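You operate a simulated robot arm through the tools that you are given. There is no shell and no other tool.

You are at the controls of a simulated robot arm. One attempt, no reset.

## Task
Dust the burner's air intake with the yellow brush, then get the boiler going again.
Fine: main switch off while you brush; brush back on the shelf; the green lamp must be lit at the end. Set down upright: yellow dust brush. What is to be rubbed or washed off counts as gone when no trace of it is left.
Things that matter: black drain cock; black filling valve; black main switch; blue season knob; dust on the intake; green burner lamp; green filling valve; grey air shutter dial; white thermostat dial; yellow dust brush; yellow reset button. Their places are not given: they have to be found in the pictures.

It is judged by the outcome, as a careful person would: the job done as asked, and still so three seconds after it is handed in. It fails if anything else is knocked over, pushed out of place, dropped, spilled or broken.

## Robot
A 5-joint arm with a two-finger parallel gripper, fixed in place. Base frame: the origin is on the floor under the middle of its stand, x ahead of it, y to its left, z up. Lengths are in mm, angles in rad, forces in N, time in s.
It reaches about 1134 mm from its shoulder. Its first joint turns from -2.601 to 2.601 rad. Payload 1.57 kg.
The tool frame sits at the grasp point between the pads (the TCP): z along the fingers, y along the line on which they close. The tips reach 30 mm beyond it. The gripper opens to 110 mm. The fingers are 24 mm wide and 12 mm thick; the gripper's body (48 by 112 mm) begins 78 mm behind the TCP.
Orientation is told as [roll, pitch, yaw] about the base's x, y, z axes, in that order, counted from this pose: with the fingers straight down and closing along the base's y, the tool's x points along the base's -x, its y along +y and its z along -z.

## Interface
- The arm moves only by the tool servo_tool. Its argument "moves" is a list of rows, each a list of 7 numbers: the shift along the tool's x, y, z in mm, then the turn, a rotation vector about the tool's x, y, z in rad, then the closure in counts, from 0 (fully open) to 255 (shut). In form: [[tx, ty, tz, rx, ry, rz, grip], ...]. A call has 1 to 20 rows; each row shifts and turns the commanded pose from where the row before left it, along the tool's axes as they then stand. Rows are played at 5 a second. More than 50 mm and 0.15 rad between two rows, or a gripper value outside its range, and nothing of the call is played. Where a pose cannot be reached the arm comes as near as it can. A force on the tool above 40 N (or 10 N above the force at the start of the call, whichever is more), or a blocked arm, ends the call early, and 0.2 s more pass. The fingers move at their own pace (about 153 mm/s each) and stop on an object; they squeeze with about 32 N. The grip force told is the motor's: it shows also when the fingers shut on nothing. Time passes only in rows, and 0.2 s behind the last, so rows that do not move let the fingers close. The reply holds the time, the measured pose of the TCP, the force on the tool along the base axes, the opening and the grip force, in the units named above and with some noise, with the torque about the TCP (base axes, N m) and any sound that the robot's microphone picked up, and new pictures: "pictures" is both (left out), scene, wrist or none.
- Cameras (640 x 400 px; columns grow to the right, rows downward): "scene" is fixed at [218.8, -638.7, 1325.4]; the picture's right is [1.00, 0.08, 0.00], its down [0.03, -0.33, -0.94] and it looks along [-0.08, 0.94, -0.33] (base axes); focal length 328 px, centre (320, 200). "wrist" rides on the gripper at [70, 16, -141] in the tool frame; the picture's right is [-0.23, 0.97, 0.00], its down [-0.86, -0.20, -0.48] and it looks along [-0.47, -0.11, 0.88] (tool axes); focal length 222 px, centre (320, 200).
- move_column(by): slides the trunk up (or, below 0, down) by that many mm; the arm rides with it, the base frame stays. It gives what a move gives, with no picture.
- locate(camera, pixels): there is no depth. For up to 12 entries [column, row, z] of the newest picture of that camera ("zoom" is the newest enlarged one), the place [x, y] in the base frame at which the ray of that pixel passes the height z, good to about 3 mm, but the place of the scene camera against the robot may be out by one fixed shift of up to 25 mm in any direction. The clock stands still meanwhile.
- inspect(camera, box): a new picture of the part [left, top, right, bottom] of that camera's present view, enlarged. The clock stands still meanwhile.
- close_job(): hands the job in; it is judged then, once.

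Unless the task says otherwise, let go and move clear before handing in.

The tools are called after "Request:" by a JSON object that holds its "method" and its "body". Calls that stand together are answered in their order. servo_tool: Moves the arm, as the interface text tells. Its arguments: {"type":"object","properties":{"moves":{"type":"array","items":{"type":"array","items":{"type":"number"}}},"pictures":{"type":"string","enum":["both","scene","wrist","none"]}},"required":["moves"]} The other tools are called the same way: move_column (by) moves the trunk up or down; locate (camera, pixels) gives the place at which the rays of pixels pass given heights; inspect (camera, box) takes an enlarged picture of a part of a camera's view; close_job () hands the job in.

At the start:

```text
time_s: 0.0
tcp_pos: [233.4, 541.0, 1164.3]
tool_rot: [0.0, -0.001, 0.001]
ft_force: [-1.1, 0.0, 0.4]
ft_torque: [-0.01, -0.02, -0.01]
width: 109.9
grasp_force: 0.2
trunk travel left (down, up): [-897.0, 73.0]
```

scene: 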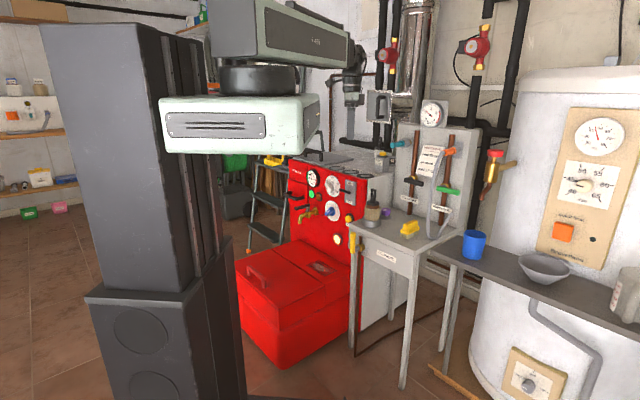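
wrist: 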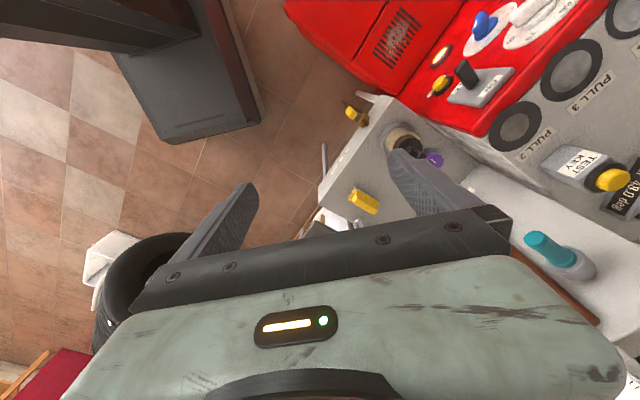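

The scene shows a red boiler around pixels (300,180)-(360,320), with a shelf/table at (400,230) holding a yellow thing at (410,228). I'll enlarge several parts to identify things.

Request:
{"method": "inspect", "body": {"camera": "scene", "box": [230, 140, 390, 240]}}

Request:
{"method": "inspect", "body": {"camera": "scene", "box": [340, 170, 480, 270]}}

Request:
{"method": "inspect", "body": {"camera": "wrist", "box": [340, 0, 640, 200]}}

```text
4.00 times, centred on (310, 190) of scene
```

zoom: 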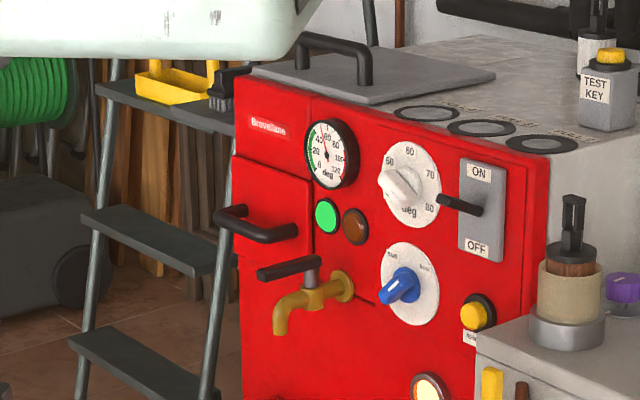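

```text
4.00 times, centred on (410, 220) of scene
```

zoom: 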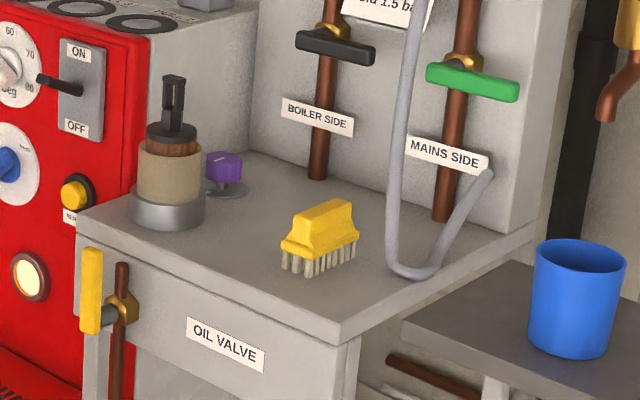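

```text
2.00 times, centred on (490, 100) of wrist
```

zoom: 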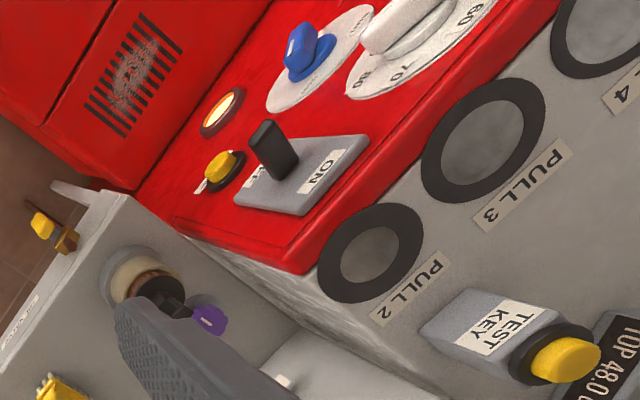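

The yellow brush stands on the oil-valve shelf at (410,228), and the intake grille with grey dust is on the red hood near scene (320,267). I'll enlarge the hood, panel, signs and surroundings.

Request:
{"method": "inspect", "body": {"camera": "scene", "box": [230, 230, 370, 370]}}

Request:
{"method": "inspect", "body": {"camera": "scene", "box": [280, 160, 370, 260]}}

Request:
{"method": "inspect", "body": {"camera": "scene", "box": [360, 90, 480, 210]}}

Request:
{"method": "inspect", "body": {"camera": "scene", "box": [310, 0, 500, 120]}}

Request:
{"method": "inspect", "body": {"camera": "wrist", "box": [280, 80, 480, 240]}}

Request:
{"method": "inspect", "body": {"camera": "wrist", "box": [360, 0, 460, 80]}}

```text
2.86 times, centred on (300, 300) of scene
```

zoom: 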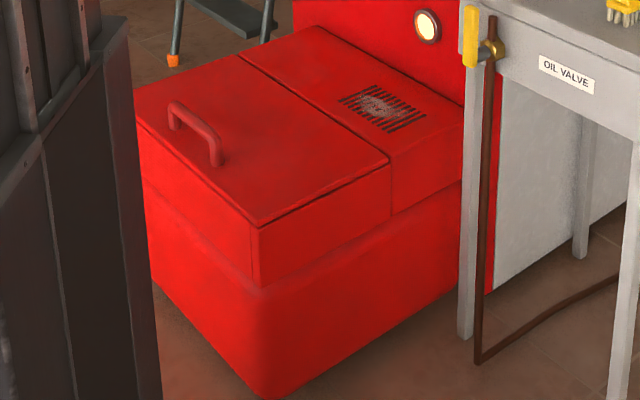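

```text
4.00 times, centred on (325, 210) of scene
```

zoom: 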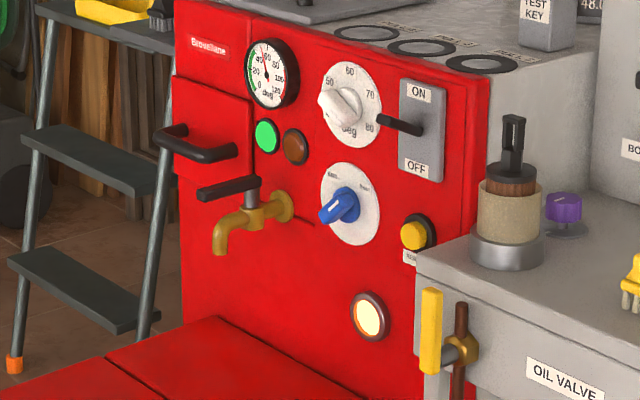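

```text
3.33 times, centred on (420, 150) of scene
```

zoom: 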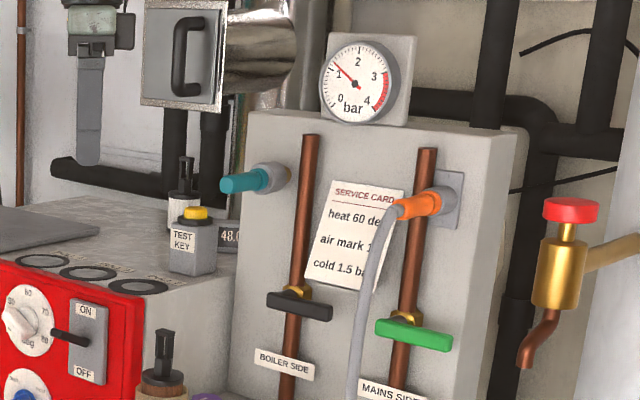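

```text
3.33 times, centred on (405, 60) of scene
```

zoom: 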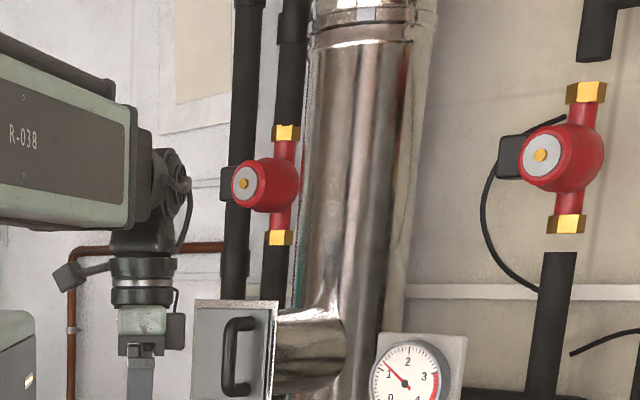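

```text
2.50 times, centred on (380, 160) of wrist
```

zoom: 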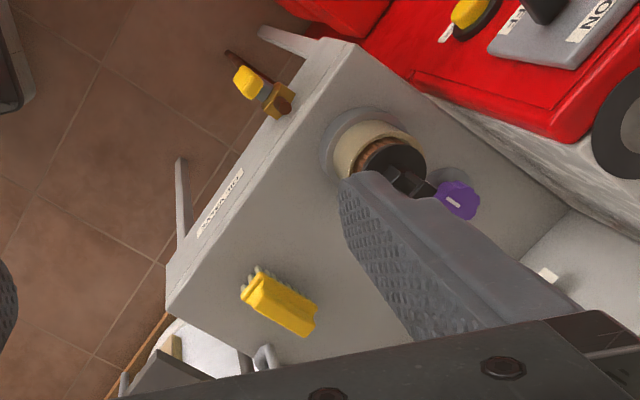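

```text
5.00 times, centred on (410, 40) of wrist
```

zoom: 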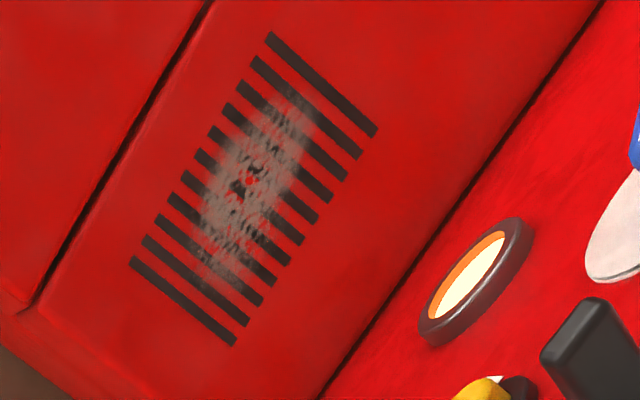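

The service card, panel and grille are legible; the green lamp looks lit and the switch lever sits by "ON/OFF". Next I triangulate the main features by locating them in both cameras at several heights.

Request:
{"method": "locate", "body": {"camera": "wrist", "pixels": [[363, 201, 700], [363, 201, 800], [363, 201, 900], [397, 45, 500], [397, 45, 700], [397, 45, 800], [440, 84, 700], [440, 84, 800], [440, 84, 900], [466, 72, 800], [466, 72, 900], [466, 72, 1000]]}}

Request:
{"method": "locate", "body": {"camera": "scene", "pixels": [[410, 229, 700], [410, 229, 800], [410, 229, 900], [320, 267, 500], [320, 267, 700], [320, 267, 800], [349, 218, 700], [349, 218, 800], [349, 218, 900], [342, 191, 800], [342, 191, 900], [342, 191, 1000]]}}

Request:
{"method": "inspect", "body": {"camera": "scene", "box": [335, 170, 365, 230]}}

Request:
{"method": "inspect", "body": {"camera": "wrist", "box": [420, 0, 540, 120]}}

```text
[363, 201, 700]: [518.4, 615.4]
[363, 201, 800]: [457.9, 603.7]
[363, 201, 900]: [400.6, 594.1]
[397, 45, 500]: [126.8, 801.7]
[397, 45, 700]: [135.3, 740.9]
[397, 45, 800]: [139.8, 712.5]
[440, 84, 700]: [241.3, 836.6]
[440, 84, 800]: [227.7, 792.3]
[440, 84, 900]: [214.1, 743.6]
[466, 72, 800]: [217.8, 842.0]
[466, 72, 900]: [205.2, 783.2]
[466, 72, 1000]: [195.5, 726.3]
```

```text
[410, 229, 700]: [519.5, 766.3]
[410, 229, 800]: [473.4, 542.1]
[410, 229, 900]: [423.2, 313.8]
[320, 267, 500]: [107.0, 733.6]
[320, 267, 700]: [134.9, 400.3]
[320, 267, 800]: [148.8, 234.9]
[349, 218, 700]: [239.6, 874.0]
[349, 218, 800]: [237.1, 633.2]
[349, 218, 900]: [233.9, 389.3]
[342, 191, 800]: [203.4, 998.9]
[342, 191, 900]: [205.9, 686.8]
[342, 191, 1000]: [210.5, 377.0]
```

```text
6.67 times, centred on (350, 200) of scene
```

zoom: 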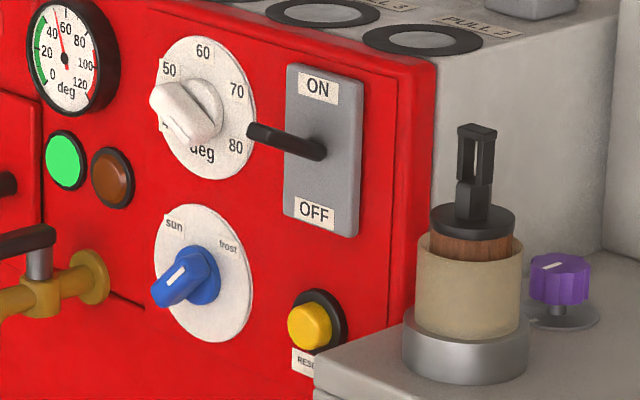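

```text
3.33 times, centred on (480, 60) of wrist
```

zoom: 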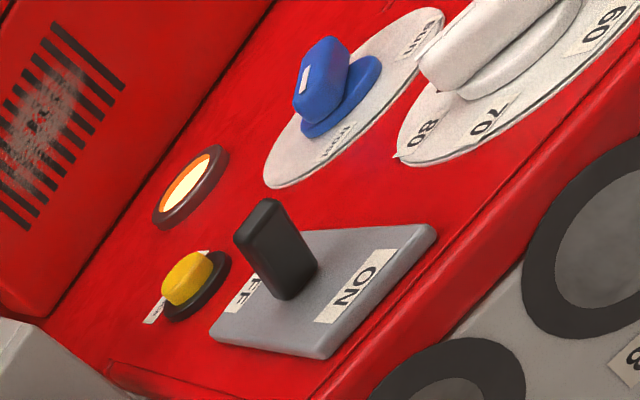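

The lever leans toward ON and the green lamp glows at scene (314,194). I'll triangulate the grille corners and more panel points to get the panel and hood orientation.

Request:
{"method": "locate", "body": {"camera": "wrist", "pixels": [[400, 6.6, 450], [400, 6.6, 600], [421.4, 26, 450], [421.4, 26, 600], [372, 52.4, 450], [372, 52.4, 600], [393, 69, 450], [393, 69, 600], [417, 116, 750], [417, 116, 900], [347, 143, 750], [347, 143, 850]]}}

Request:
{"method": "locate", "body": {"camera": "scene", "pixels": [[307, 265, 450], [307, 265, 600], [315.8, 259, 450], [315.8, 259, 600], [323.8, 276.2, 450], [323.8, 276.2, 600], [336.8, 272, 450], [336.8, 272, 600], [357, 174, 900], [357, 174, 950], [289, 157, 900], [289, 157, 950]]}}

```text
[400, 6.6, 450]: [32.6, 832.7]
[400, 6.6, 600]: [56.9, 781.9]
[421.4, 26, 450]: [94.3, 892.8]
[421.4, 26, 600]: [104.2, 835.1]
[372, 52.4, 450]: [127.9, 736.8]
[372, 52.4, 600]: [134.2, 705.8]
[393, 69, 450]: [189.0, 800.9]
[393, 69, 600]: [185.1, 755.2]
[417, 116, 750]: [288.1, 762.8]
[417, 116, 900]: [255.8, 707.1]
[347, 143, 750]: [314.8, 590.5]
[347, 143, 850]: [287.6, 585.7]
```

```text
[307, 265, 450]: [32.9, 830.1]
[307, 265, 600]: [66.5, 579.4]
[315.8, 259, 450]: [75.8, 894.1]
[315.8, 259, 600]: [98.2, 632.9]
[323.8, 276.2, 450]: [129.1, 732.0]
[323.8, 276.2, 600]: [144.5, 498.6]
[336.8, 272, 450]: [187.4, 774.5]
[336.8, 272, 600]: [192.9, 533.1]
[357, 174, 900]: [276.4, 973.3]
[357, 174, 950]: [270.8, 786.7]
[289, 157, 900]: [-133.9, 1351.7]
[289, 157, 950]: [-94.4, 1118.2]
```

The grille lies flat at about z=447 with corners near (32,834), (94,894), (128,737), (189,802), so the boiler is turned 45° with its panel facing the robot. I'll turn the wrist in line with the arm for a better look at the panel.

Request:
{"method": "servo_tool", "body": {"moves": [[0, 0, 0, 0, 0, -0.145, 0], [0, 0, 0, 0, 0, -0.145, 0], [0, 0, 0, 0, 0, -0.145, 0], [0, 0, 0, 0, 0, -0.145, 0], [0, 0, 0, 0, 0, -0.145, 0], [0, 0, 0, 0, 0, -0.145, 0], [0, 0, 0, 0, 0, -0.145, 0], [0, 0, 0, 0, 0, -0.145, 0], [0, 0, 0, 0, 0, 0, 255], [0, 0, 0, 0, 0, 0, 255]]}}

```text
time_s: 2.2
tcp_pos: [232.2, 539.4, 1164.3]
tool_rot: [0.001, 0.001, 1.16]
ft_force: [0.1, -0.9, -0.2]
ft_torque: [0.0, 0.04, 0.01]
width: 0.0
grasp_force: 21.3
trunk travel left (down, up): [-897.0, 73.0]
```

scene: 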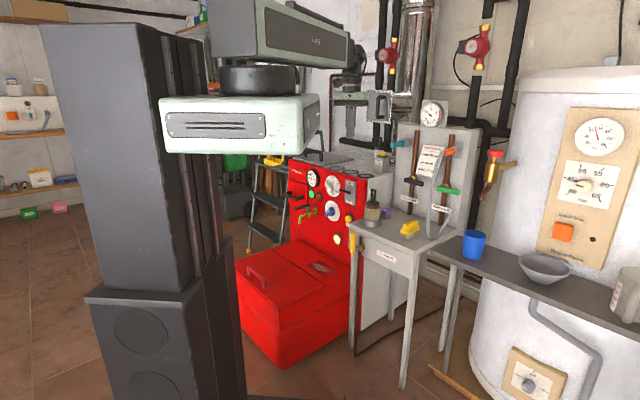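
wrist: 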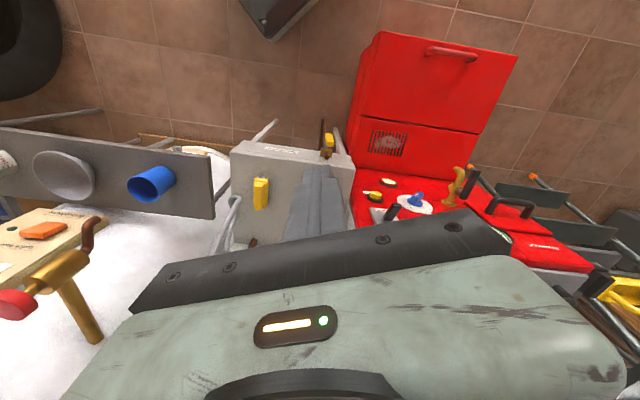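

The wrist now looks outward, showing hood, panel and shelf at (290,190). I'll move to in front of the panel, and pitch the fingers up toward it for a clear view.

Request:
{"method": "servo_tool", "body": {"moves": [[-0.7, 21.6, 32.8, 0, 0, -0.036, 255], [-0.7, 21.6, 32.8, 0, 0, -0.036, 255], [-0.7, 21.6, 32.8, 0, 0, -0.036, 255], [-0.7, 21.6, 32.8, 0, 0, -0.036, 255], [-0.7, 21.6, 32.8, 0, 0, -0.036, 255], [0, 0, 0, 0, -0.15, 0, 255], [0, 0, 0, 0, -0.15, 0, 255], [0, 0, 0, 0, -0.15, 0, 255], [0, 0, 0, 0, -0.15, 0, 255], [0, 0, 0, 0, -0.15, 0, 255], [0, 0, 0, 0, -0.15, 0, 255]]}}

```text
time_s: 4.6
tcp_pos: [147.8, 702.3, 1253.8]
tool_rot: [-0.001, -0.9, 1.34]
ft_force: [-0.2, 0.1, -0.1]
ft_torque: [-0.03, 0.02, -0.02]
width: 0.0
grasp_force: 20.9
out of reach, approached as far as the arm can: row 1, 2, 3, 4, 5, 7, 8, 9, 10, 11
trunk travel left (down, up): [-897.0, 73.0]
```

scene: 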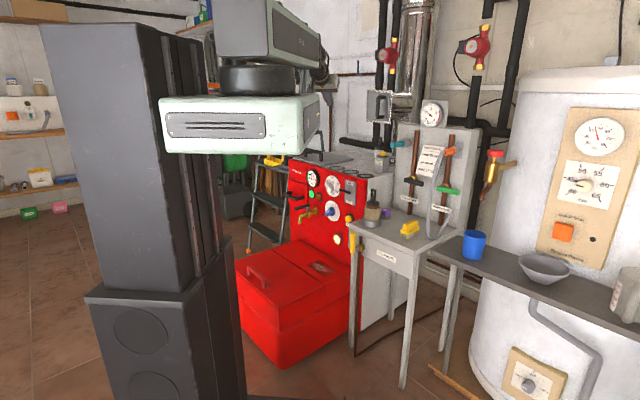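
wrist: 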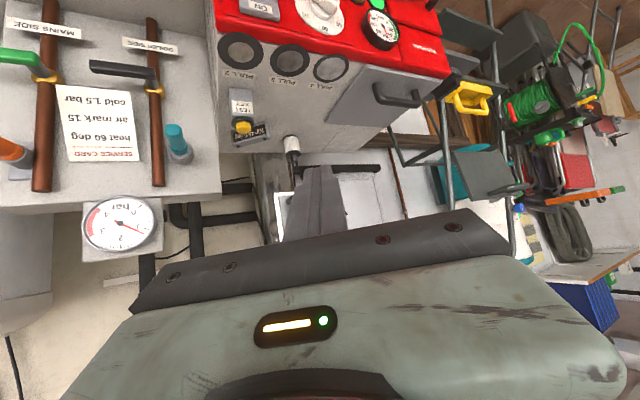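

The view is upside-down but legible; the arm was folded to its limit here. I'll check where the hood's front edge and the shelf corners lie before lowering the trunk.

Request:
{"method": "locate", "body": {"camera": "scene", "pixels": [[236, 271, 447], [278, 309, 447], [300, 239, 447], [350, 267, 447], [359.5, 226, 750], [425, 254, 750], [478, 226, 750], [402, 205, 750], [278, 350, 300], [410, 235, 750]]}}

Request:
{"method": "inspect", "body": {"camera": "wrist", "box": [200, 0, 460, 160]}}

Request:
{"method": "inspect", "body": {"camera": "wrist", "box": [0, 0, 220, 260]}}

```text
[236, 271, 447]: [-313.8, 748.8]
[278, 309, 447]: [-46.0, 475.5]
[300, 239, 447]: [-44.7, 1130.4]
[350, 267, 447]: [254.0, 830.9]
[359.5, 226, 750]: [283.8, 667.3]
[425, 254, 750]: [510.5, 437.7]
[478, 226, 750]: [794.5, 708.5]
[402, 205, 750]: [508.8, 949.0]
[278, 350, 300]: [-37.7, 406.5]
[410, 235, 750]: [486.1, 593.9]
```

```text
2.46 times, centred on (330, 80) of wrist
```

zoom: 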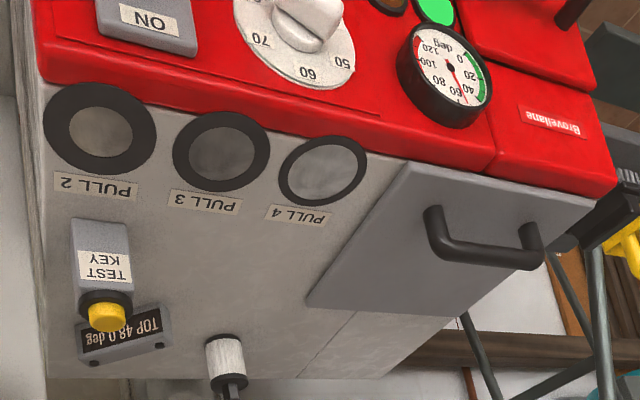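

```text
1.54 times, centred on (110, 130) of wrist
```

zoom: 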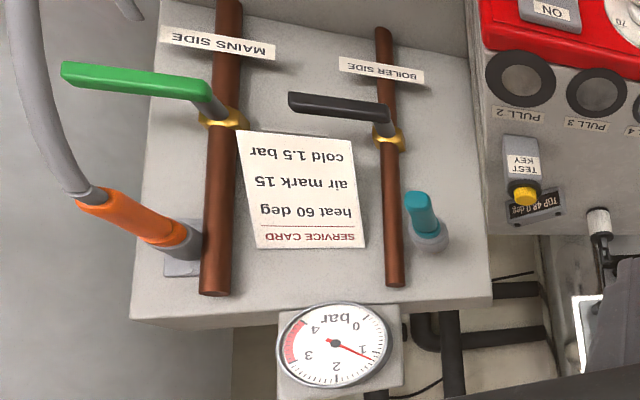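

The hood spans about c=305–765 mm along the 45° direction and the shelf's near-left corner is at about (284,667), so lowering the trunk is clear. I'll lower it 300 mm.

Request:
{"method": "move_column", "body": {"by": -300}}

Request:
{"method": "servo_tool", "body": {"moves": [[0, 0, 0, 0, 0, 0, 255]]}}

```text
time_s: 7.6
tcp_pos: [146.1, 701.8, 952.9]
tool_rot: [-0.001, -0.895, 1.341]
ft_force: [0.8, 1.1, 1.1]
ft_torque: [0.0, -0.03, -0.03]
width: 0.0
grasp_force: 20.9
trunk travel left (down, up): [-597.0, 373.0]
```

```text
time_s: 8.0
tcp_pos: [146.6, 702.5, 952.8]
tool_rot: [-0.002, -0.895, 1.339]
ft_force: [0.8, -0.4, -0.1]
ft_torque: [0.04, -0.05, 0.05]
width: 0.0
grasp_force: 21.2
trunk travel left (down, up): [-597.0, 373.0]
```

scene: 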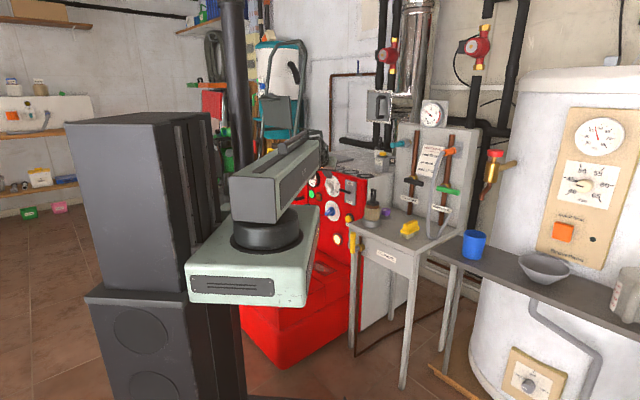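
wrist: 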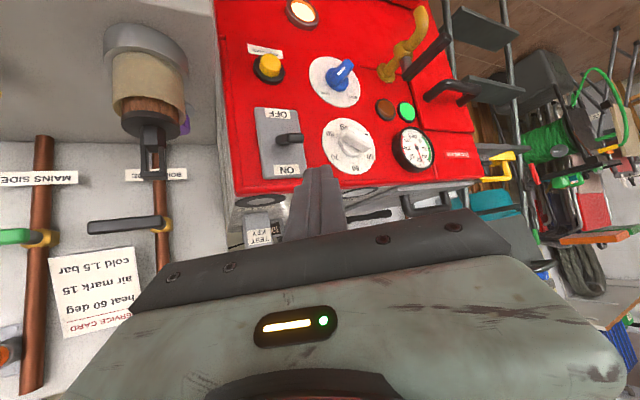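

The panel is now well in view in the wrist picture: lever at (288,140), OFF above and ON below (upside-down), reset at (267,65), lamps at (385,108) and (407,112). I'll enlarge it and check where the carriage box edges lie.

Request:
{"method": "inspect", "body": {"camera": "wrist", "box": [210, 0, 450, 180]}}

Request:
{"method": "inspect", "body": {"camera": "wrist", "box": [240, 80, 340, 200]}}

Request:
{"method": "inspect", "body": {"camera": "scene", "box": [280, 150, 380, 260]}}

Request:
{"method": "locate", "body": {"camera": "scene", "pixels": [[320, 207, 980], [320, 207, 930], [190, 268, 930], [303, 275, 930], [190, 300, 880], [303, 305, 880], [318, 240, 880]]}}

Request:
{"method": "locate", "body": {"camera": "wrist", "pixels": [[293, 140, 850], [293, 140, 900], [277, 137, 850], [277, 137, 900], [267, 65, 720], [267, 65, 760], [407, 112, 850], [407, 112, 900], [339, 80, 750], [339, 80, 800], [347, 145, 850], [347, 145, 900]]}}

```text
2.22 times, centred on (330, 90) of wrist
```

zoom: 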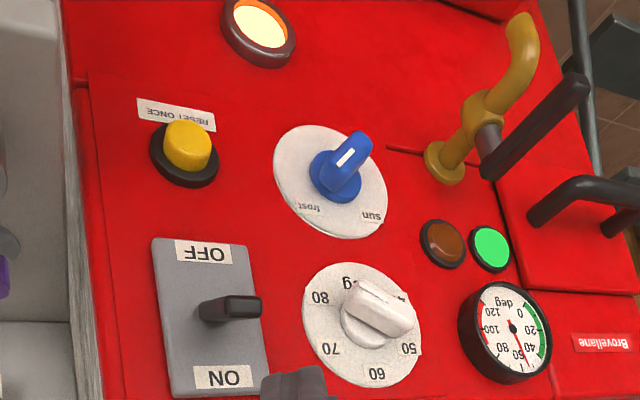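

```text
3.33 times, centred on (290, 140) of wrist
```

zoom: 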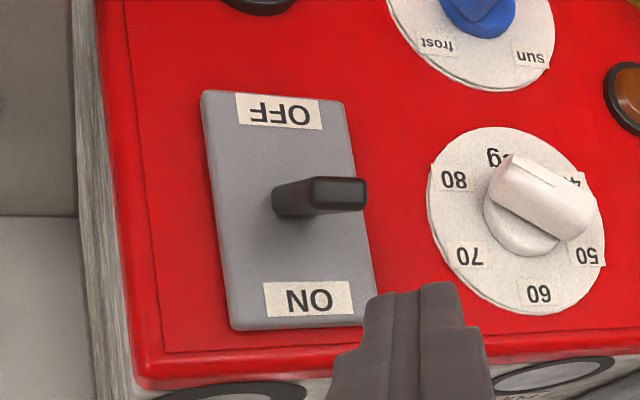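

```text
3.64 times, centred on (330, 205) of scene
```

zoom: 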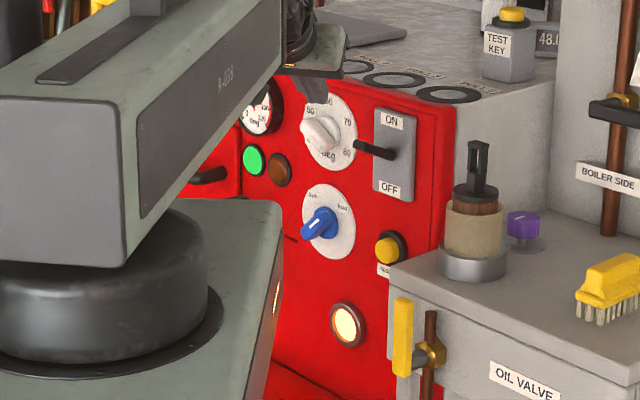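

```text
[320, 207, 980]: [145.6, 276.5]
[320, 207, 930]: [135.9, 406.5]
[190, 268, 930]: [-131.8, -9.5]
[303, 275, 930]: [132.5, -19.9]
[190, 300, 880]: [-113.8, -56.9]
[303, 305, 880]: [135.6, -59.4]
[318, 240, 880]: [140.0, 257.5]
```

```text
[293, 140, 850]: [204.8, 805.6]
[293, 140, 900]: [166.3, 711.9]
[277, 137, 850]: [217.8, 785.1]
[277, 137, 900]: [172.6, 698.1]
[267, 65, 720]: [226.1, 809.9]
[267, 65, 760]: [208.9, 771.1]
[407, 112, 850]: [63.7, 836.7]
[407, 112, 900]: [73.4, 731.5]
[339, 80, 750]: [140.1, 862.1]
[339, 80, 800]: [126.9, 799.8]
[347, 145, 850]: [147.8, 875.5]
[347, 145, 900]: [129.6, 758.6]
```

The lever leans upward toward ON (wrist (296,138) tip, (280,139) base) and the label by the yellow button reads "RESET ONCE". I'll triangulate the lever and button precisely.

Request:
{"method": "locate", "body": {"camera": "scene", "pixels": [[340.4, 189.6, 850], [340.4, 189.6, 890], [349.7, 192, 850], [349.7, 192, 890], [348, 218.5, 700], [348, 218.5, 740], [311.5, 194, 850], [311.5, 194, 890]]}}

Request:
{"method": "locate", "body": {"camera": "wrist", "pixels": [[296, 137.6, 850], [296, 137.6, 890], [279.5, 139.4, 850], [279.5, 139.4, 890], [269, 65.5, 700], [269, 65.5, 740], [407, 112, 850], [407, 112, 890]]}}

```text
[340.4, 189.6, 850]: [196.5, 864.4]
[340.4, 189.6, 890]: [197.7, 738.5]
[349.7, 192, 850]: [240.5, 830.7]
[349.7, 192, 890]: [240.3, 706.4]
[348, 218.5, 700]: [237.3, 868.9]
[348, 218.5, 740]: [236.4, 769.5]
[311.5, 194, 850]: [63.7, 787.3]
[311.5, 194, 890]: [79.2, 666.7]
```

```text
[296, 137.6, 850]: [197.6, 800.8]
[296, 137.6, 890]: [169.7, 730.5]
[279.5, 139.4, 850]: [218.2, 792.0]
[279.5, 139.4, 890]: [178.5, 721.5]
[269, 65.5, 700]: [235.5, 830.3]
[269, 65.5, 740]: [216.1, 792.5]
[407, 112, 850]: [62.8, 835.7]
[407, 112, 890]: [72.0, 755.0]
```

Two-view rays disagree slightly because of the scene camera's shift, so I'll get a second wrist view with a vertical baseline by lowering the trunk 150 mm.

Request:
{"method": "move_column", "body": {"by": -150}}

Request:
{"method": "servo_tool", "body": {"moves": [[0, 0, 0, 0, 0, 0, 255]]}}

```text
time_s: 9.8
tcp_pos: [147.3, 702.5, 801.9]
tool_rot: [0.001, -0.895, 1.34]
ft_force: [0.1, -0.5, -0.4]
ft_torque: [0.01, -0.02, -0.01]
width: 0.0
grasp_force: 21.7
trunk travel left (down, up): [-447.0, 523.0]
```

```text
time_s: 10.2
tcp_pos: [147.1, 702.0, 802.2]
tool_rot: [0.0, -0.895, 1.34]
ft_force: [-0.5, -0.9, -0.4]
ft_torque: [0.04, 0.0, 0.01]
width: 0.1
grasp_force: 20.8
trunk travel left (down, up): [-447.0, 523.0]
```

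scene: 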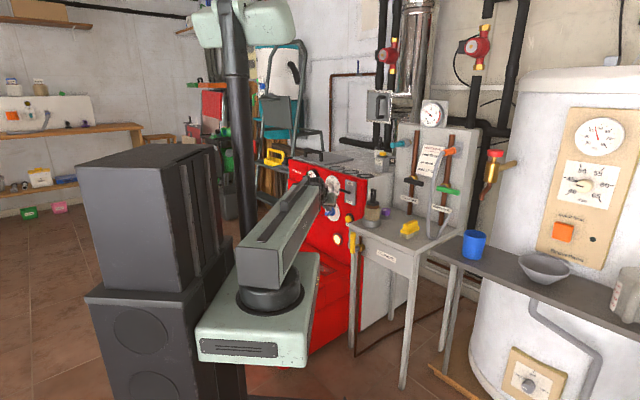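
wrist: 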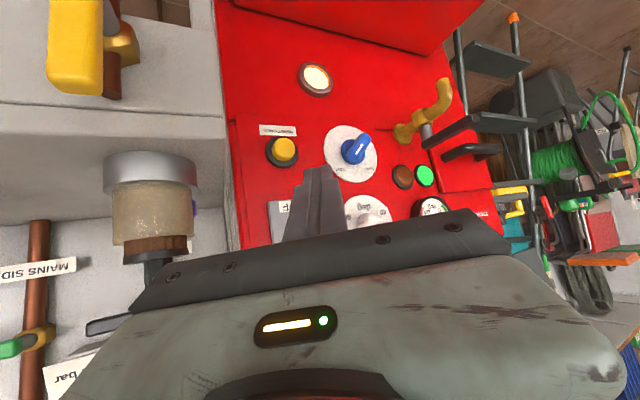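

Button, knob and lamps are visible again at (284,149), (355,150), (425,176). I'll enlarge for precise pixels.

Request:
{"method": "inspect", "body": {"camera": "wrist", "box": [230, 40, 470, 220]}}

Request:
{"method": "locate", "body": {"camera": "wrist", "pixels": [[284, 149, 690], [284, 149, 720], [425, 176, 800], [425, 176, 830], [316, 79, 550], [316, 79, 600], [239, 247, 880], [239, 247, 920]]}}

```text
2.22 times, centred on (350, 130) of wrist
```

zoom: 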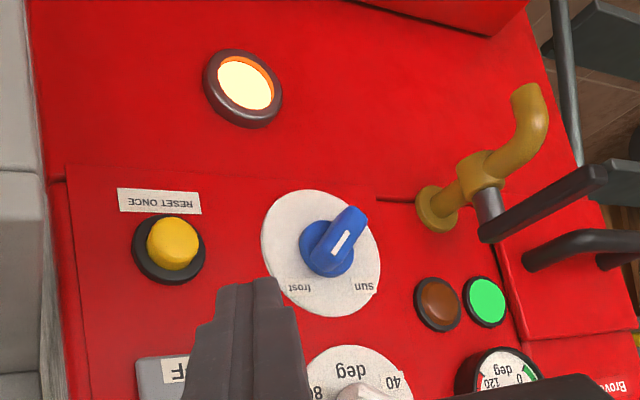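

```text
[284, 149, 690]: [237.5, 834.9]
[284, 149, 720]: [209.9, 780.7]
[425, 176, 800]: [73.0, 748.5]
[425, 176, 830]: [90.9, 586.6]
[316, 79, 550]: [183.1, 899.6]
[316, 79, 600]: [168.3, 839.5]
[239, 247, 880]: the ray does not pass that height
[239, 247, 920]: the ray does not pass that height
```

Two wrist views agree: button cap at (242,845,684), green lamp at (39,1049,744), lever tip at about (198,800,850) leaning up from its base (242,835,825), i.e. ON. I'll raise to above the lever and approach over its tip.

Request:
{"method": "move_column", "body": {"by": 118}}

Request:
{"method": "servo_tool", "body": {"moves": [[-20.5, -10.9, 25.6, 0, 0, 0, 255], [-20.5, -10.9, 25.6, 0, 0, 0, 255], [-20.5, -10.9, 25.6, 0, 0, 0, 255], [0, 0, 0, 0, 0, 0, 255]]}}

```text
time_s: 11.6
tcp_pos: [147.1, 702.7, 921.5]
tool_rot: [0.0, -0.896, 1.341]
ft_force: [0.1, -0.1, 0.4]
ft_torque: [0.03, 0.01, 0.0]
width: 0.0
grasp_force: 21.3
trunk travel left (down, up): [-565.0, 405.0]
```

```text
time_s: 12.6
tcp_pos: [202.9, 790.7, 920.5]
tool_rot: [-0.001, -0.896, 1.34]
ft_force: [0.7, -1.2, 0.1]
ft_torque: [0.0, 0.01, 0.0]
width: 0.3
grasp_force: 21.2
trunk travel left (down, up): [-565.0, 405.0]
```

scene: 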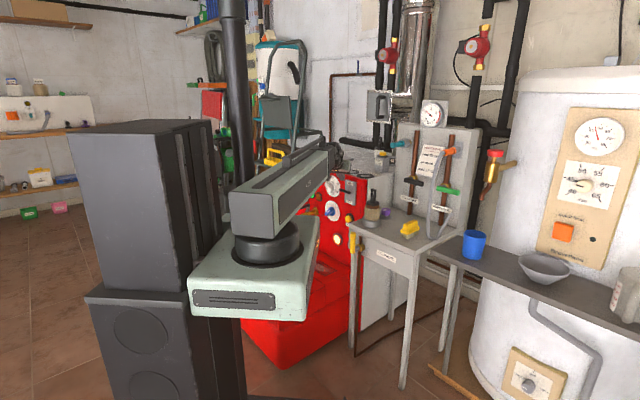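
wrist: 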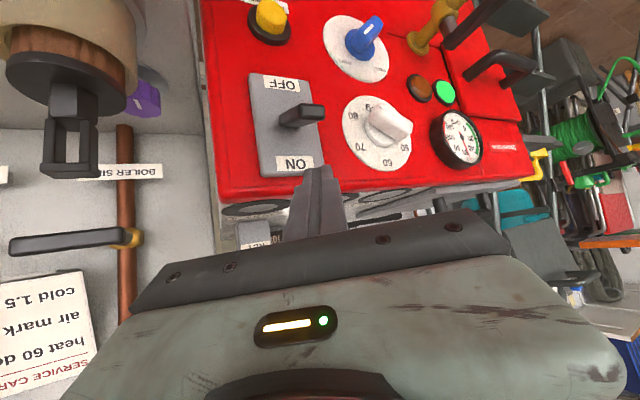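

The fingertip at (317,164) lines up above the lever tip at (313,112), matching my prediction. I'll push straight down in small steps.

Request:
{"method": "servo_tool", "body": {"moves": [[7.8, 0, 6.25, 0, 0, 0, 255], [7.8, 0, 6.25, 0, 0, 0, 255], [7.8, 0, 6.25, 0, 0, 0, 255], [7.8, 0, 6.25, 0, 0, 0, 255], [7.8, 0, 6.25, 0, 0, 0, 255], [7.8, 0, 6.25, 0, 0, 0, 255]]}}

```text
time_s: 14.0
tcp_pos: [202.6, 789.8, 919.7]
tool_rot: [0.0, -0.896, 1.34]
ft_force: [1.1, 0.2, -0.2]
ft_torque: [0.04, -0.01, 0.0]
width: 0.0
grasp_force: 21.2
out of reach, approached as far as the arm can: row 1, 2, 3, 4, 5, 6
trunk travel left (down, up): [-565.0, 405.0]
```

scene: 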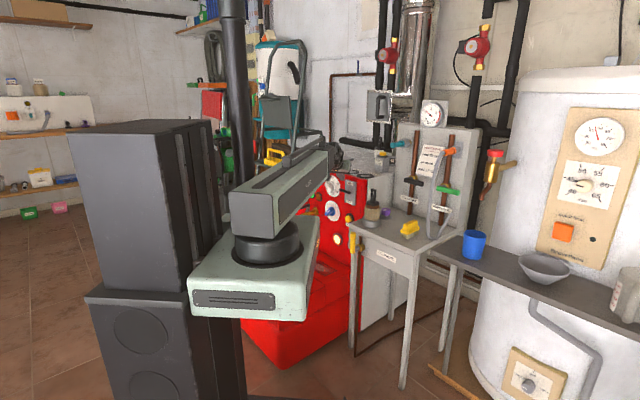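
wrist: 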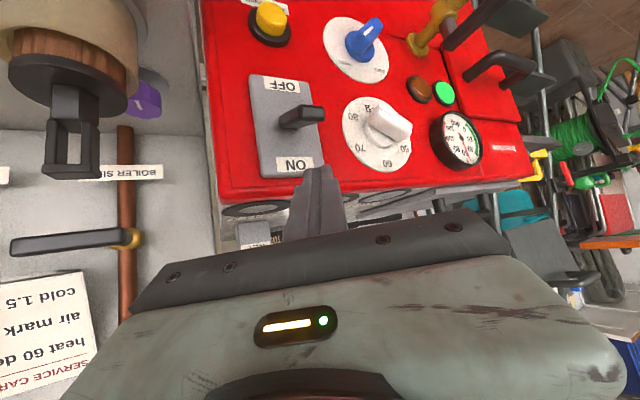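

The arm can't lower itself in this pose, so I'll use the trunk for the downward push, in steps while watching the force.

Request:
{"method": "move_column", "body": {"by": -35}}

Request:
{"method": "move_column", "body": {"by": -10}}

```text
time_s: 14.8
tcp_pos: [202.1, 789.9, 886.3]
tool_rot: [0.0, -0.896, 1.341]
ft_force: [0.6, 0.0, 0.1]
ft_torque: [0.0, 0.02, 0.03]
width: 0.1
grasp_force: 21.3
trunk travel left (down, up): [-530.0, 440.0]
```

```text
time_s: 15.4
tcp_pos: [202.2, 789.5, 875.9]
tool_rot: [-0.001, -0.895, 1.34]
ft_force: [0.4, 0.6, 0.3]
ft_torque: [0.0, 0.0, 0.01]
width: 0.0
grasp_force: 21.2
trunk travel left (down, up): [-520.0, 450.0]
```

Request:
{"method": "move_column", "body": {"by": -10}}

Request:
{"method": "servo_tool", "body": {"moves": [[0, 0, 0, 0, 0, 0, 255]], "pictures": "wrist"}}

```text
time_s: 16.0
tcp_pos: [201.8, 789.3, 866.1]
tool_rot: [0.001, -0.895, 1.341]
ft_force: [-0.2, 0.1, 0.9]
ft_torque: [0.04, -0.02, 0.01]
width: 0.0
grasp_force: 21.8
trunk travel left (down, up): [-510.0, 460.0]
```

```text
time_s: 16.4
tcp_pos: [201.9, 788.6, 865.6]
tool_rot: [0.001, -0.895, 1.34]
ft_force: [0.5, 0.4, 0.8]
ft_torque: [-0.01, -0.01, -0.02]
width: 0.1
grasp_force: 21.6
trunk travel left (down, up): [-510.0, 460.0]
```

wrist: 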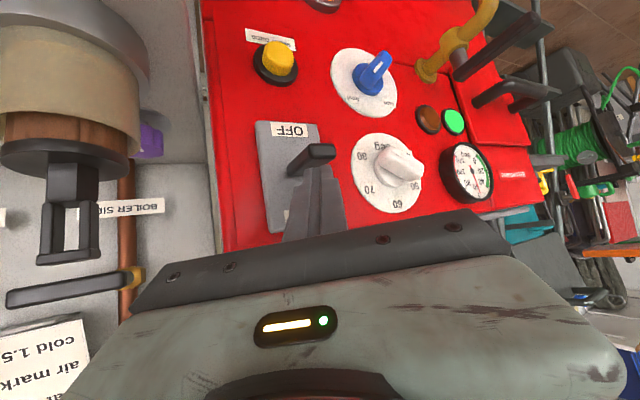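

The lever tip at (318,152) is at the fingertip with a slight upward force, so I continue pushing down.

Request:
{"method": "move_column", "body": {"by": -12}}

Request:
{"method": "move_column", "body": {"by": -12}}

Request:
{"method": "servo_tool", "body": {"moves": [[0, 0, 0, 0, 0, 0, 255]], "pictures": "wrist"}}

```text
time_s: 17.0
tcp_pos: [203.7, 790.2, 853.7]
tool_rot: [0.001, -0.896, 1.339]
ft_force: [0.1, 0.2, 0.3]
ft_torque: [0.0, 0.05, 0.01]
width: 0.0
grasp_force: 21.6
trunk travel left (down, up): [-498.0, 472.0]
```

```text
time_s: 17.6
tcp_pos: [202.5, 788.7, 841.8]
tool_rot: [0.001, -0.894, 1.341]
ft_force: [-0.5, 0.1, 0.0]
ft_torque: [-0.01, -0.01, -0.03]
width: 0.0
grasp_force: 21.3
trunk travel left (down, up): [-486.0, 484.0]
```

```text
time_s: 18.0
tcp_pos: [202.2, 789.4, 842.6]
tool_rot: [0.0, -0.896, 1.341]
ft_force: [0.5, -0.3, -0.4]
ft_torque: [-0.02, 0.0, 0.0]
width: 0.0
grasp_force: 21.6
trunk travel left (down, up): [-486.0, 484.0]
```

wrist: 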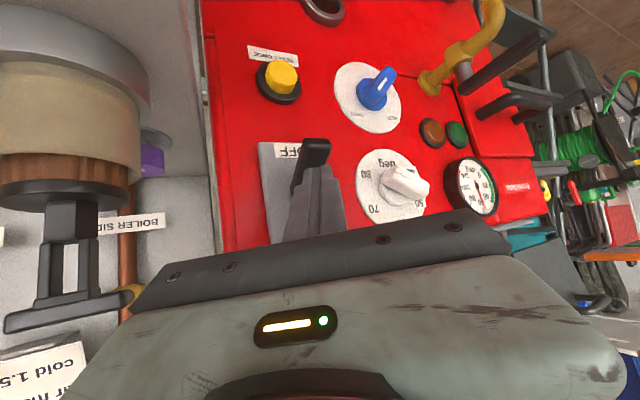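

The green lamp at (456,135) has gone dark and the lever now points toward OFF. Let me enlarge to confirm the throw is complete.

Request:
{"method": "inspect", "body": {"camera": "wrist", "box": [240, 40, 480, 200]}}

```text
2.50 times, centred on (360, 120) of wrist
```

zoom: 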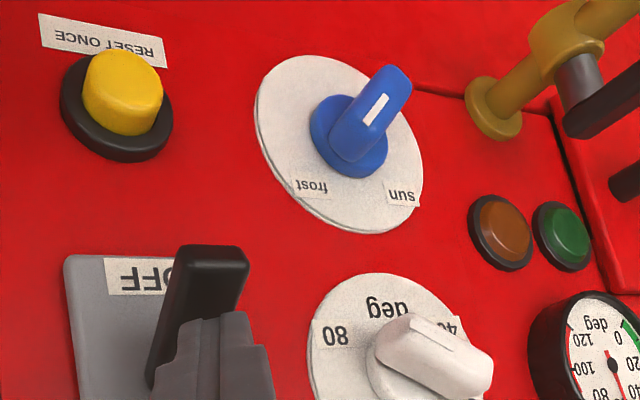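

The lever reads fully OFF (tip at (317,142) matches my prediction for the down position) and the green lamp is out. I'll lift clear, retract, and go up to fetch the brush.

Request:
{"method": "move_column", "body": {"by": 70}}

Request:
{"method": "servo_tool", "body": {"moves": [[20.5, 10.9, -25.6, 0, 0, 0, 255], [20.5, 10.9, -25.6, 0, 0, 0, 255], [20.5, 10.9, -25.6, 0, 0, 0, 255]], "pictures": "wrist"}}

Request:
{"method": "move_column", "body": {"by": 200}}

```text
time_s: 19.1
tcp_pos: [202.5, 789.0, 910.6]
tool_rot: [0.0, -0.896, 1.34]
ft_force: [1.6, -0.5, 0.7]
ft_torque: [0.0, -0.02, 0.01]
width: 0.0
grasp_force: 21.3
trunk travel left (down, up): [-556.0, 414.0]
```

```text
time_s: 19.9
tcp_pos: [149.1, 701.4, 910.5]
tool_rot: [0.0, -0.894, 1.341]
ft_force: [0.1, 0.7, -0.3]
ft_torque: [-0.02, 0.0, 0.0]
width: 0.1
grasp_force: 21.0
trunk travel left (down, up): [-556.0, 414.0]
```

wrist: 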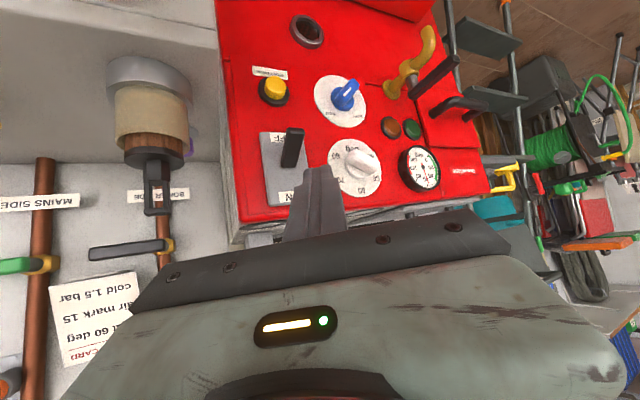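

```text
time_s: 22.0
tcp_pos: [148.4, 701.5, 1111.7]
tool_rot: [0.0, -0.894, 1.34]
ft_force: [0.0, -0.4, 0.4]
ft_torque: [0.0, 0.01, 0.0]
width: 0.0
grasp_force: 21.2
trunk travel left (down, up): [-756.0, 214.0]
```

The switch is off and the sight window at (307,30) is dark. Now I pitch the fingers straight down and swing toward above the brush with the gripper opened.

Request:
{"method": "servo_tool", "body": {"moves": [[0, 0, 0, 0, 0.149, 0, 255], [0, 0, 0, 0, 0.149, 0, 255], [0, 0, 0, 0, 0.149, 0, 255], [0, 0, 0, 0, 0.149, 0, 255], [0, 0, 0, 0, 0.149, 0, 255], [0, 0, 0, 0, 0.149, 0, 255], [0, 0, 0, 0, 0, 0, 0]], "pictures": "wrist"}}

```text
time_s: 23.6
tcp_pos: [149.0, 700.9, 1022.1]
tool_rot: [0.0, 0.002, 1.342]
ft_force: [-0.4, 0.0, 0.8]
ft_torque: [-0.01, -0.01, 0.0]
width: 110.2
grasp_force: 1.6
out of reach, approached as far as the arm can: row 1, 2, 3, 4, 5, 6
trunk travel left (down, up): [-756.0, 214.0]
```

wrist: 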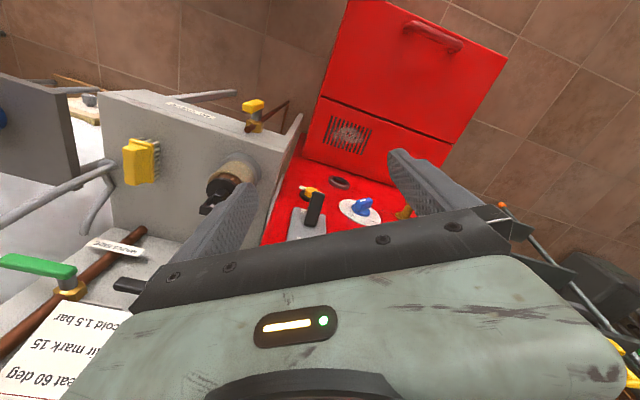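

The readings show the arm keeps a fixed height (only the trunk changes height; fingers-down sits 239 mm below the wrist axis), so it's SCARA-like with free heading. Brush at (140,161), grille at (348,133): I'll enlarge both and locate them.

Request:
{"method": "inspect", "body": {"camera": "wrist", "box": [90, 110, 250, 210]}}

Request:
{"method": "inspect", "body": {"camera": "wrist", "box": [290, 90, 410, 180]}}

```text
4.00 times, centred on (170, 160) of wrist
```

zoom: 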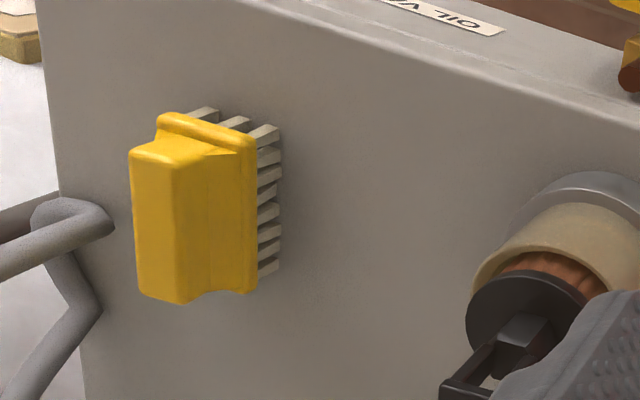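

```text
4.44 times, centred on (350, 135) of wrist
```

zoom: 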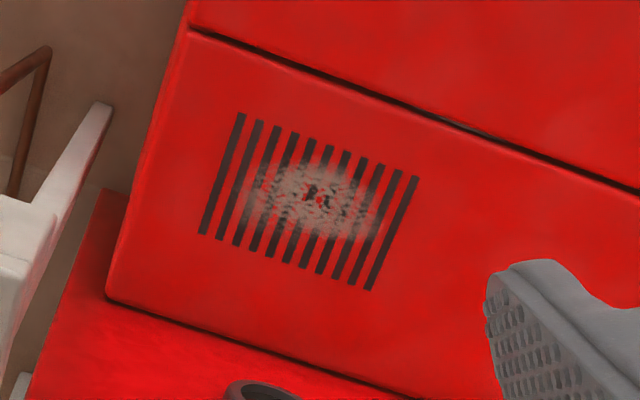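

The brush is about 70 mm long with its long axis along the 45° direction. I'll turn the heading to 45° and move above it for a direct look.

Request:
{"method": "servo_tool", "body": {"moves": [[0, 0, 0, 0, 0, 0.1392, 0], [0, 0, 0, 0, 0, 0.1392, 0], [0, 0, 0, 0, 0, 0.1392, 0], [0, 0, 0, 0, 0, 0.1392, 0], [-22.5, -38.6, 0, 0, 0, 0, 0], [-22.5, -38.6, 0, 0, 0, 0, 0], [-22.5, -38.6, 0, 0, 0, 0, 0], [-22.5, -38.6, 0, 0, 0, 0, 0], [-22.5, -38.6, 0, 0, 0, 0, 0], [-22.5, -38.6, 0, 0, 0, 0, 0], [-22.5, -38.6, 0, 0, 0, 0, 0], [-22.5, -38.6, 0, 0, 0, 0, 0], [0, 0, 0, 0, 0, 0, 0]]}}

```text
time_s: 26.4
tcp_pos: [495.4, 610.2, 1022.6]
tool_rot: [-0.001, 0.002, 0.784]
ft_force: [-0.3, 0.7, 0.4]
ft_torque: [-0.02, 0.02, -0.02]
width: 109.9
grasp_force: 0.1
out of reach, approached as far as the arm can: row 8
trunk travel left (down, up): [-756.0, 214.0]
```

scene: 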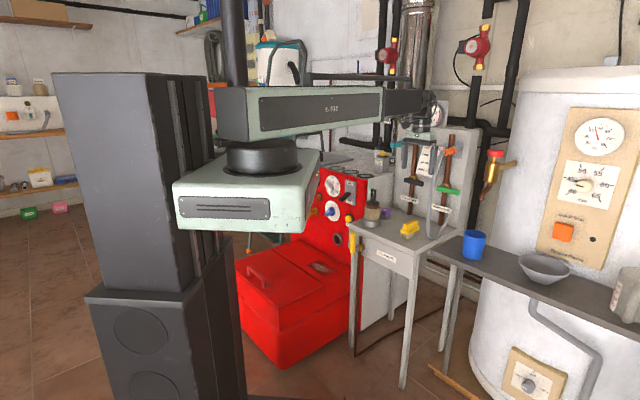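
wrist: 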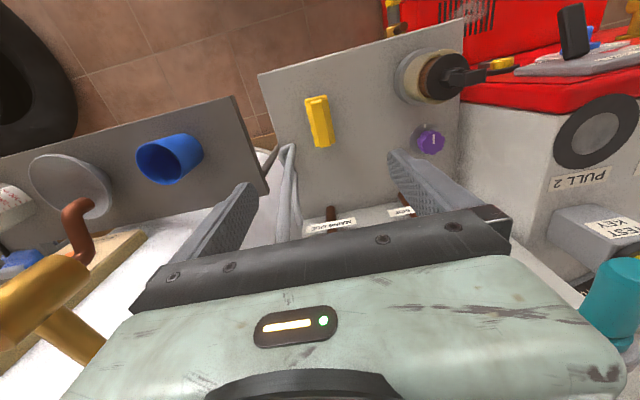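

The brush at (320,122) sits nearly under the TCP. I'll enlarge it, then lower the trunk for a second view to triangulate its height.

Request:
{"method": "inspect", "body": {"camera": "wrist", "box": [270, 70, 370, 170]}}

Request:
{"method": "move_column", "body": {"by": -100}}

Request:
{"method": "servo_tool", "body": {"moves": [[0, 0, 0, 0, 0, 0, 0]], "pictures": "wrist"}}

Request:
{"method": "inspect", "body": {"camera": "wrist", "box": [270, 50, 370, 150]}}

```text
4.00 times, centred on (320, 120) of wrist
```

zoom: 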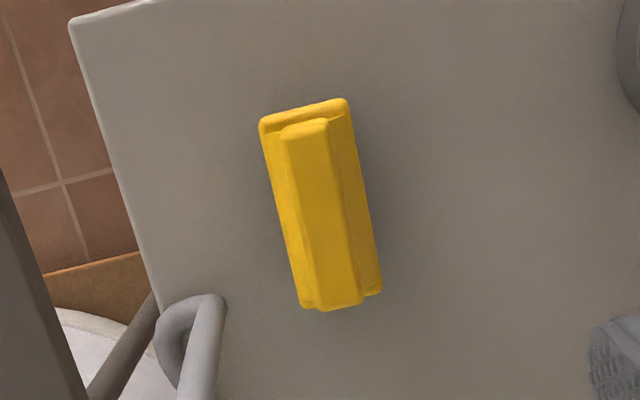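

```text
time_s: 27.8
tcp_pos: [494.4, 610.4, 921.7]
tool_rot: [0.0, 0.0, 0.782]
ft_force: [-0.4, -0.1, 0.2]
ft_torque: [0.02, 0.0, 0.0]
width: 110.2
grasp_force: 0.1
trunk travel left (down, up): [-656.0, 314.0]
```

```text
time_s: 28.2
tcp_pos: [494.5, 611.1, 922.3]
tool_rot: [-0.001, 0.0, 0.781]
ft_force: [-1.1, -0.1, 0.4]
ft_torque: [-0.01, -0.01, 0.02]
width: 110.3
grasp_force: 0.0
trunk travel left (down, up): [-656.0, 314.0]
```

wrist: 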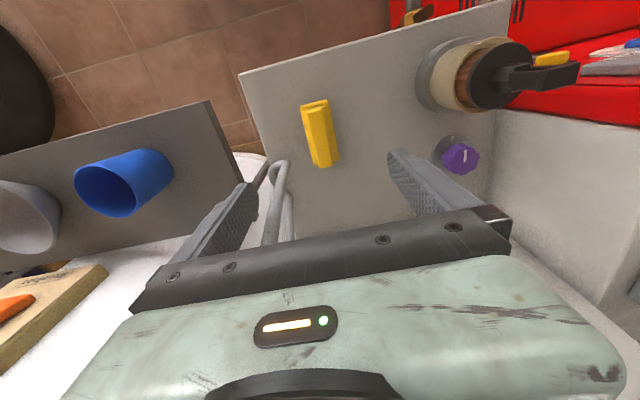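

```text
4.00 times, centred on (320, 100) of wrist
```

zoom: 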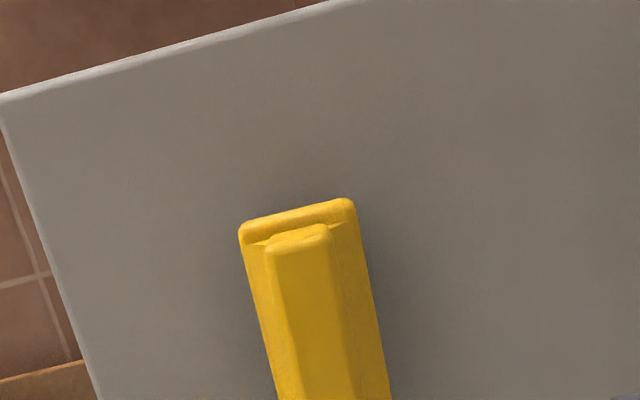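

Handle top triangulates to about z≈753 directly under the TCP, with the shelf near 705. A grey hose loop at (283,165) is close to the left finger, so I'll look at it more closely.

Request:
{"method": "inspect", "body": {"camera": "wrist", "box": [230, 90, 400, 260]}}

Request:
{"method": "inspect", "body": {"camera": "scene", "box": [350, 130, 490, 270]}}

```text
2.35 times, centred on (315, 175) of wrist
```

zoom: 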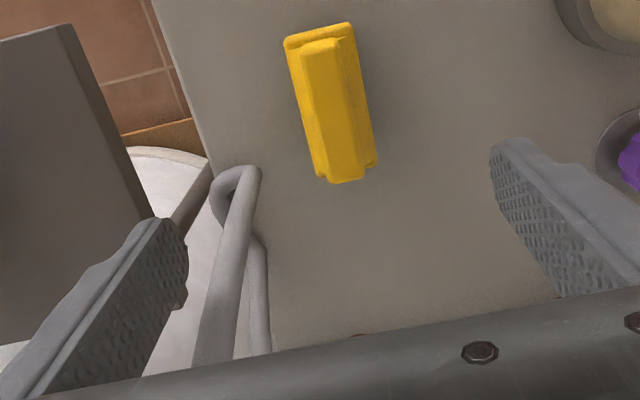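

```text
2.86 times, centred on (420, 200) of scene
```

zoom: 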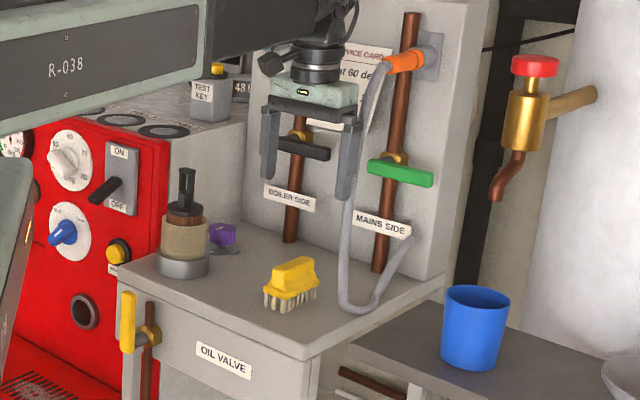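

The scene shows the hose hanging close to the gripper's right-hand finger at (428,231). I'll locate hose and brush in the scene camera, calibrating its shift with the known brush position.

Request:
{"method": "locate", "body": {"camera": "scene", "pixels": [[410.4, 226.2, 753], [410.4, 226.2, 778], [427.6, 231.4, 740], [427.6, 231.4, 780], [427.6, 231.4, 820], [430, 196.5, 880], [430, 196.5, 920], [430, 196.5, 960], [448, 150, 1040], [448, 150, 1080]]}}

Request:
{"method": "locate", "body": {"camera": "wrist", "pixels": [[320.5, 136, 753], [281, 162.3, 720], [281, 162.3, 750], [281, 162.3, 780], [270.5, 173, 720], [270.5, 173, 750], [265, 240, 750], [265, 240, 800], [265, 240, 850], [289, 240, 720], [289, 240, 750]]}}

```text
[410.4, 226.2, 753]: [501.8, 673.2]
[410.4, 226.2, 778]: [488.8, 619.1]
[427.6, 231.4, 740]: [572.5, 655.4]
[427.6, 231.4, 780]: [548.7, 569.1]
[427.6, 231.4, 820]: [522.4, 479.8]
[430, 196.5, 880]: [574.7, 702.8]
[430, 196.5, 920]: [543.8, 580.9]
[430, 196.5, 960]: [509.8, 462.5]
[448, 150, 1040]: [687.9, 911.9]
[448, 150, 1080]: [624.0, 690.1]
```

```text
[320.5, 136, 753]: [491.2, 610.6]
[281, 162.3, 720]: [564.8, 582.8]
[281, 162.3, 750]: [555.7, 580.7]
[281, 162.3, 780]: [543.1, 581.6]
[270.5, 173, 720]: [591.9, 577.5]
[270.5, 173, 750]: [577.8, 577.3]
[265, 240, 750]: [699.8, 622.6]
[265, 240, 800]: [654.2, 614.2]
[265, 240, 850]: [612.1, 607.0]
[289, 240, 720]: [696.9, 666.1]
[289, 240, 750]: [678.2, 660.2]
```

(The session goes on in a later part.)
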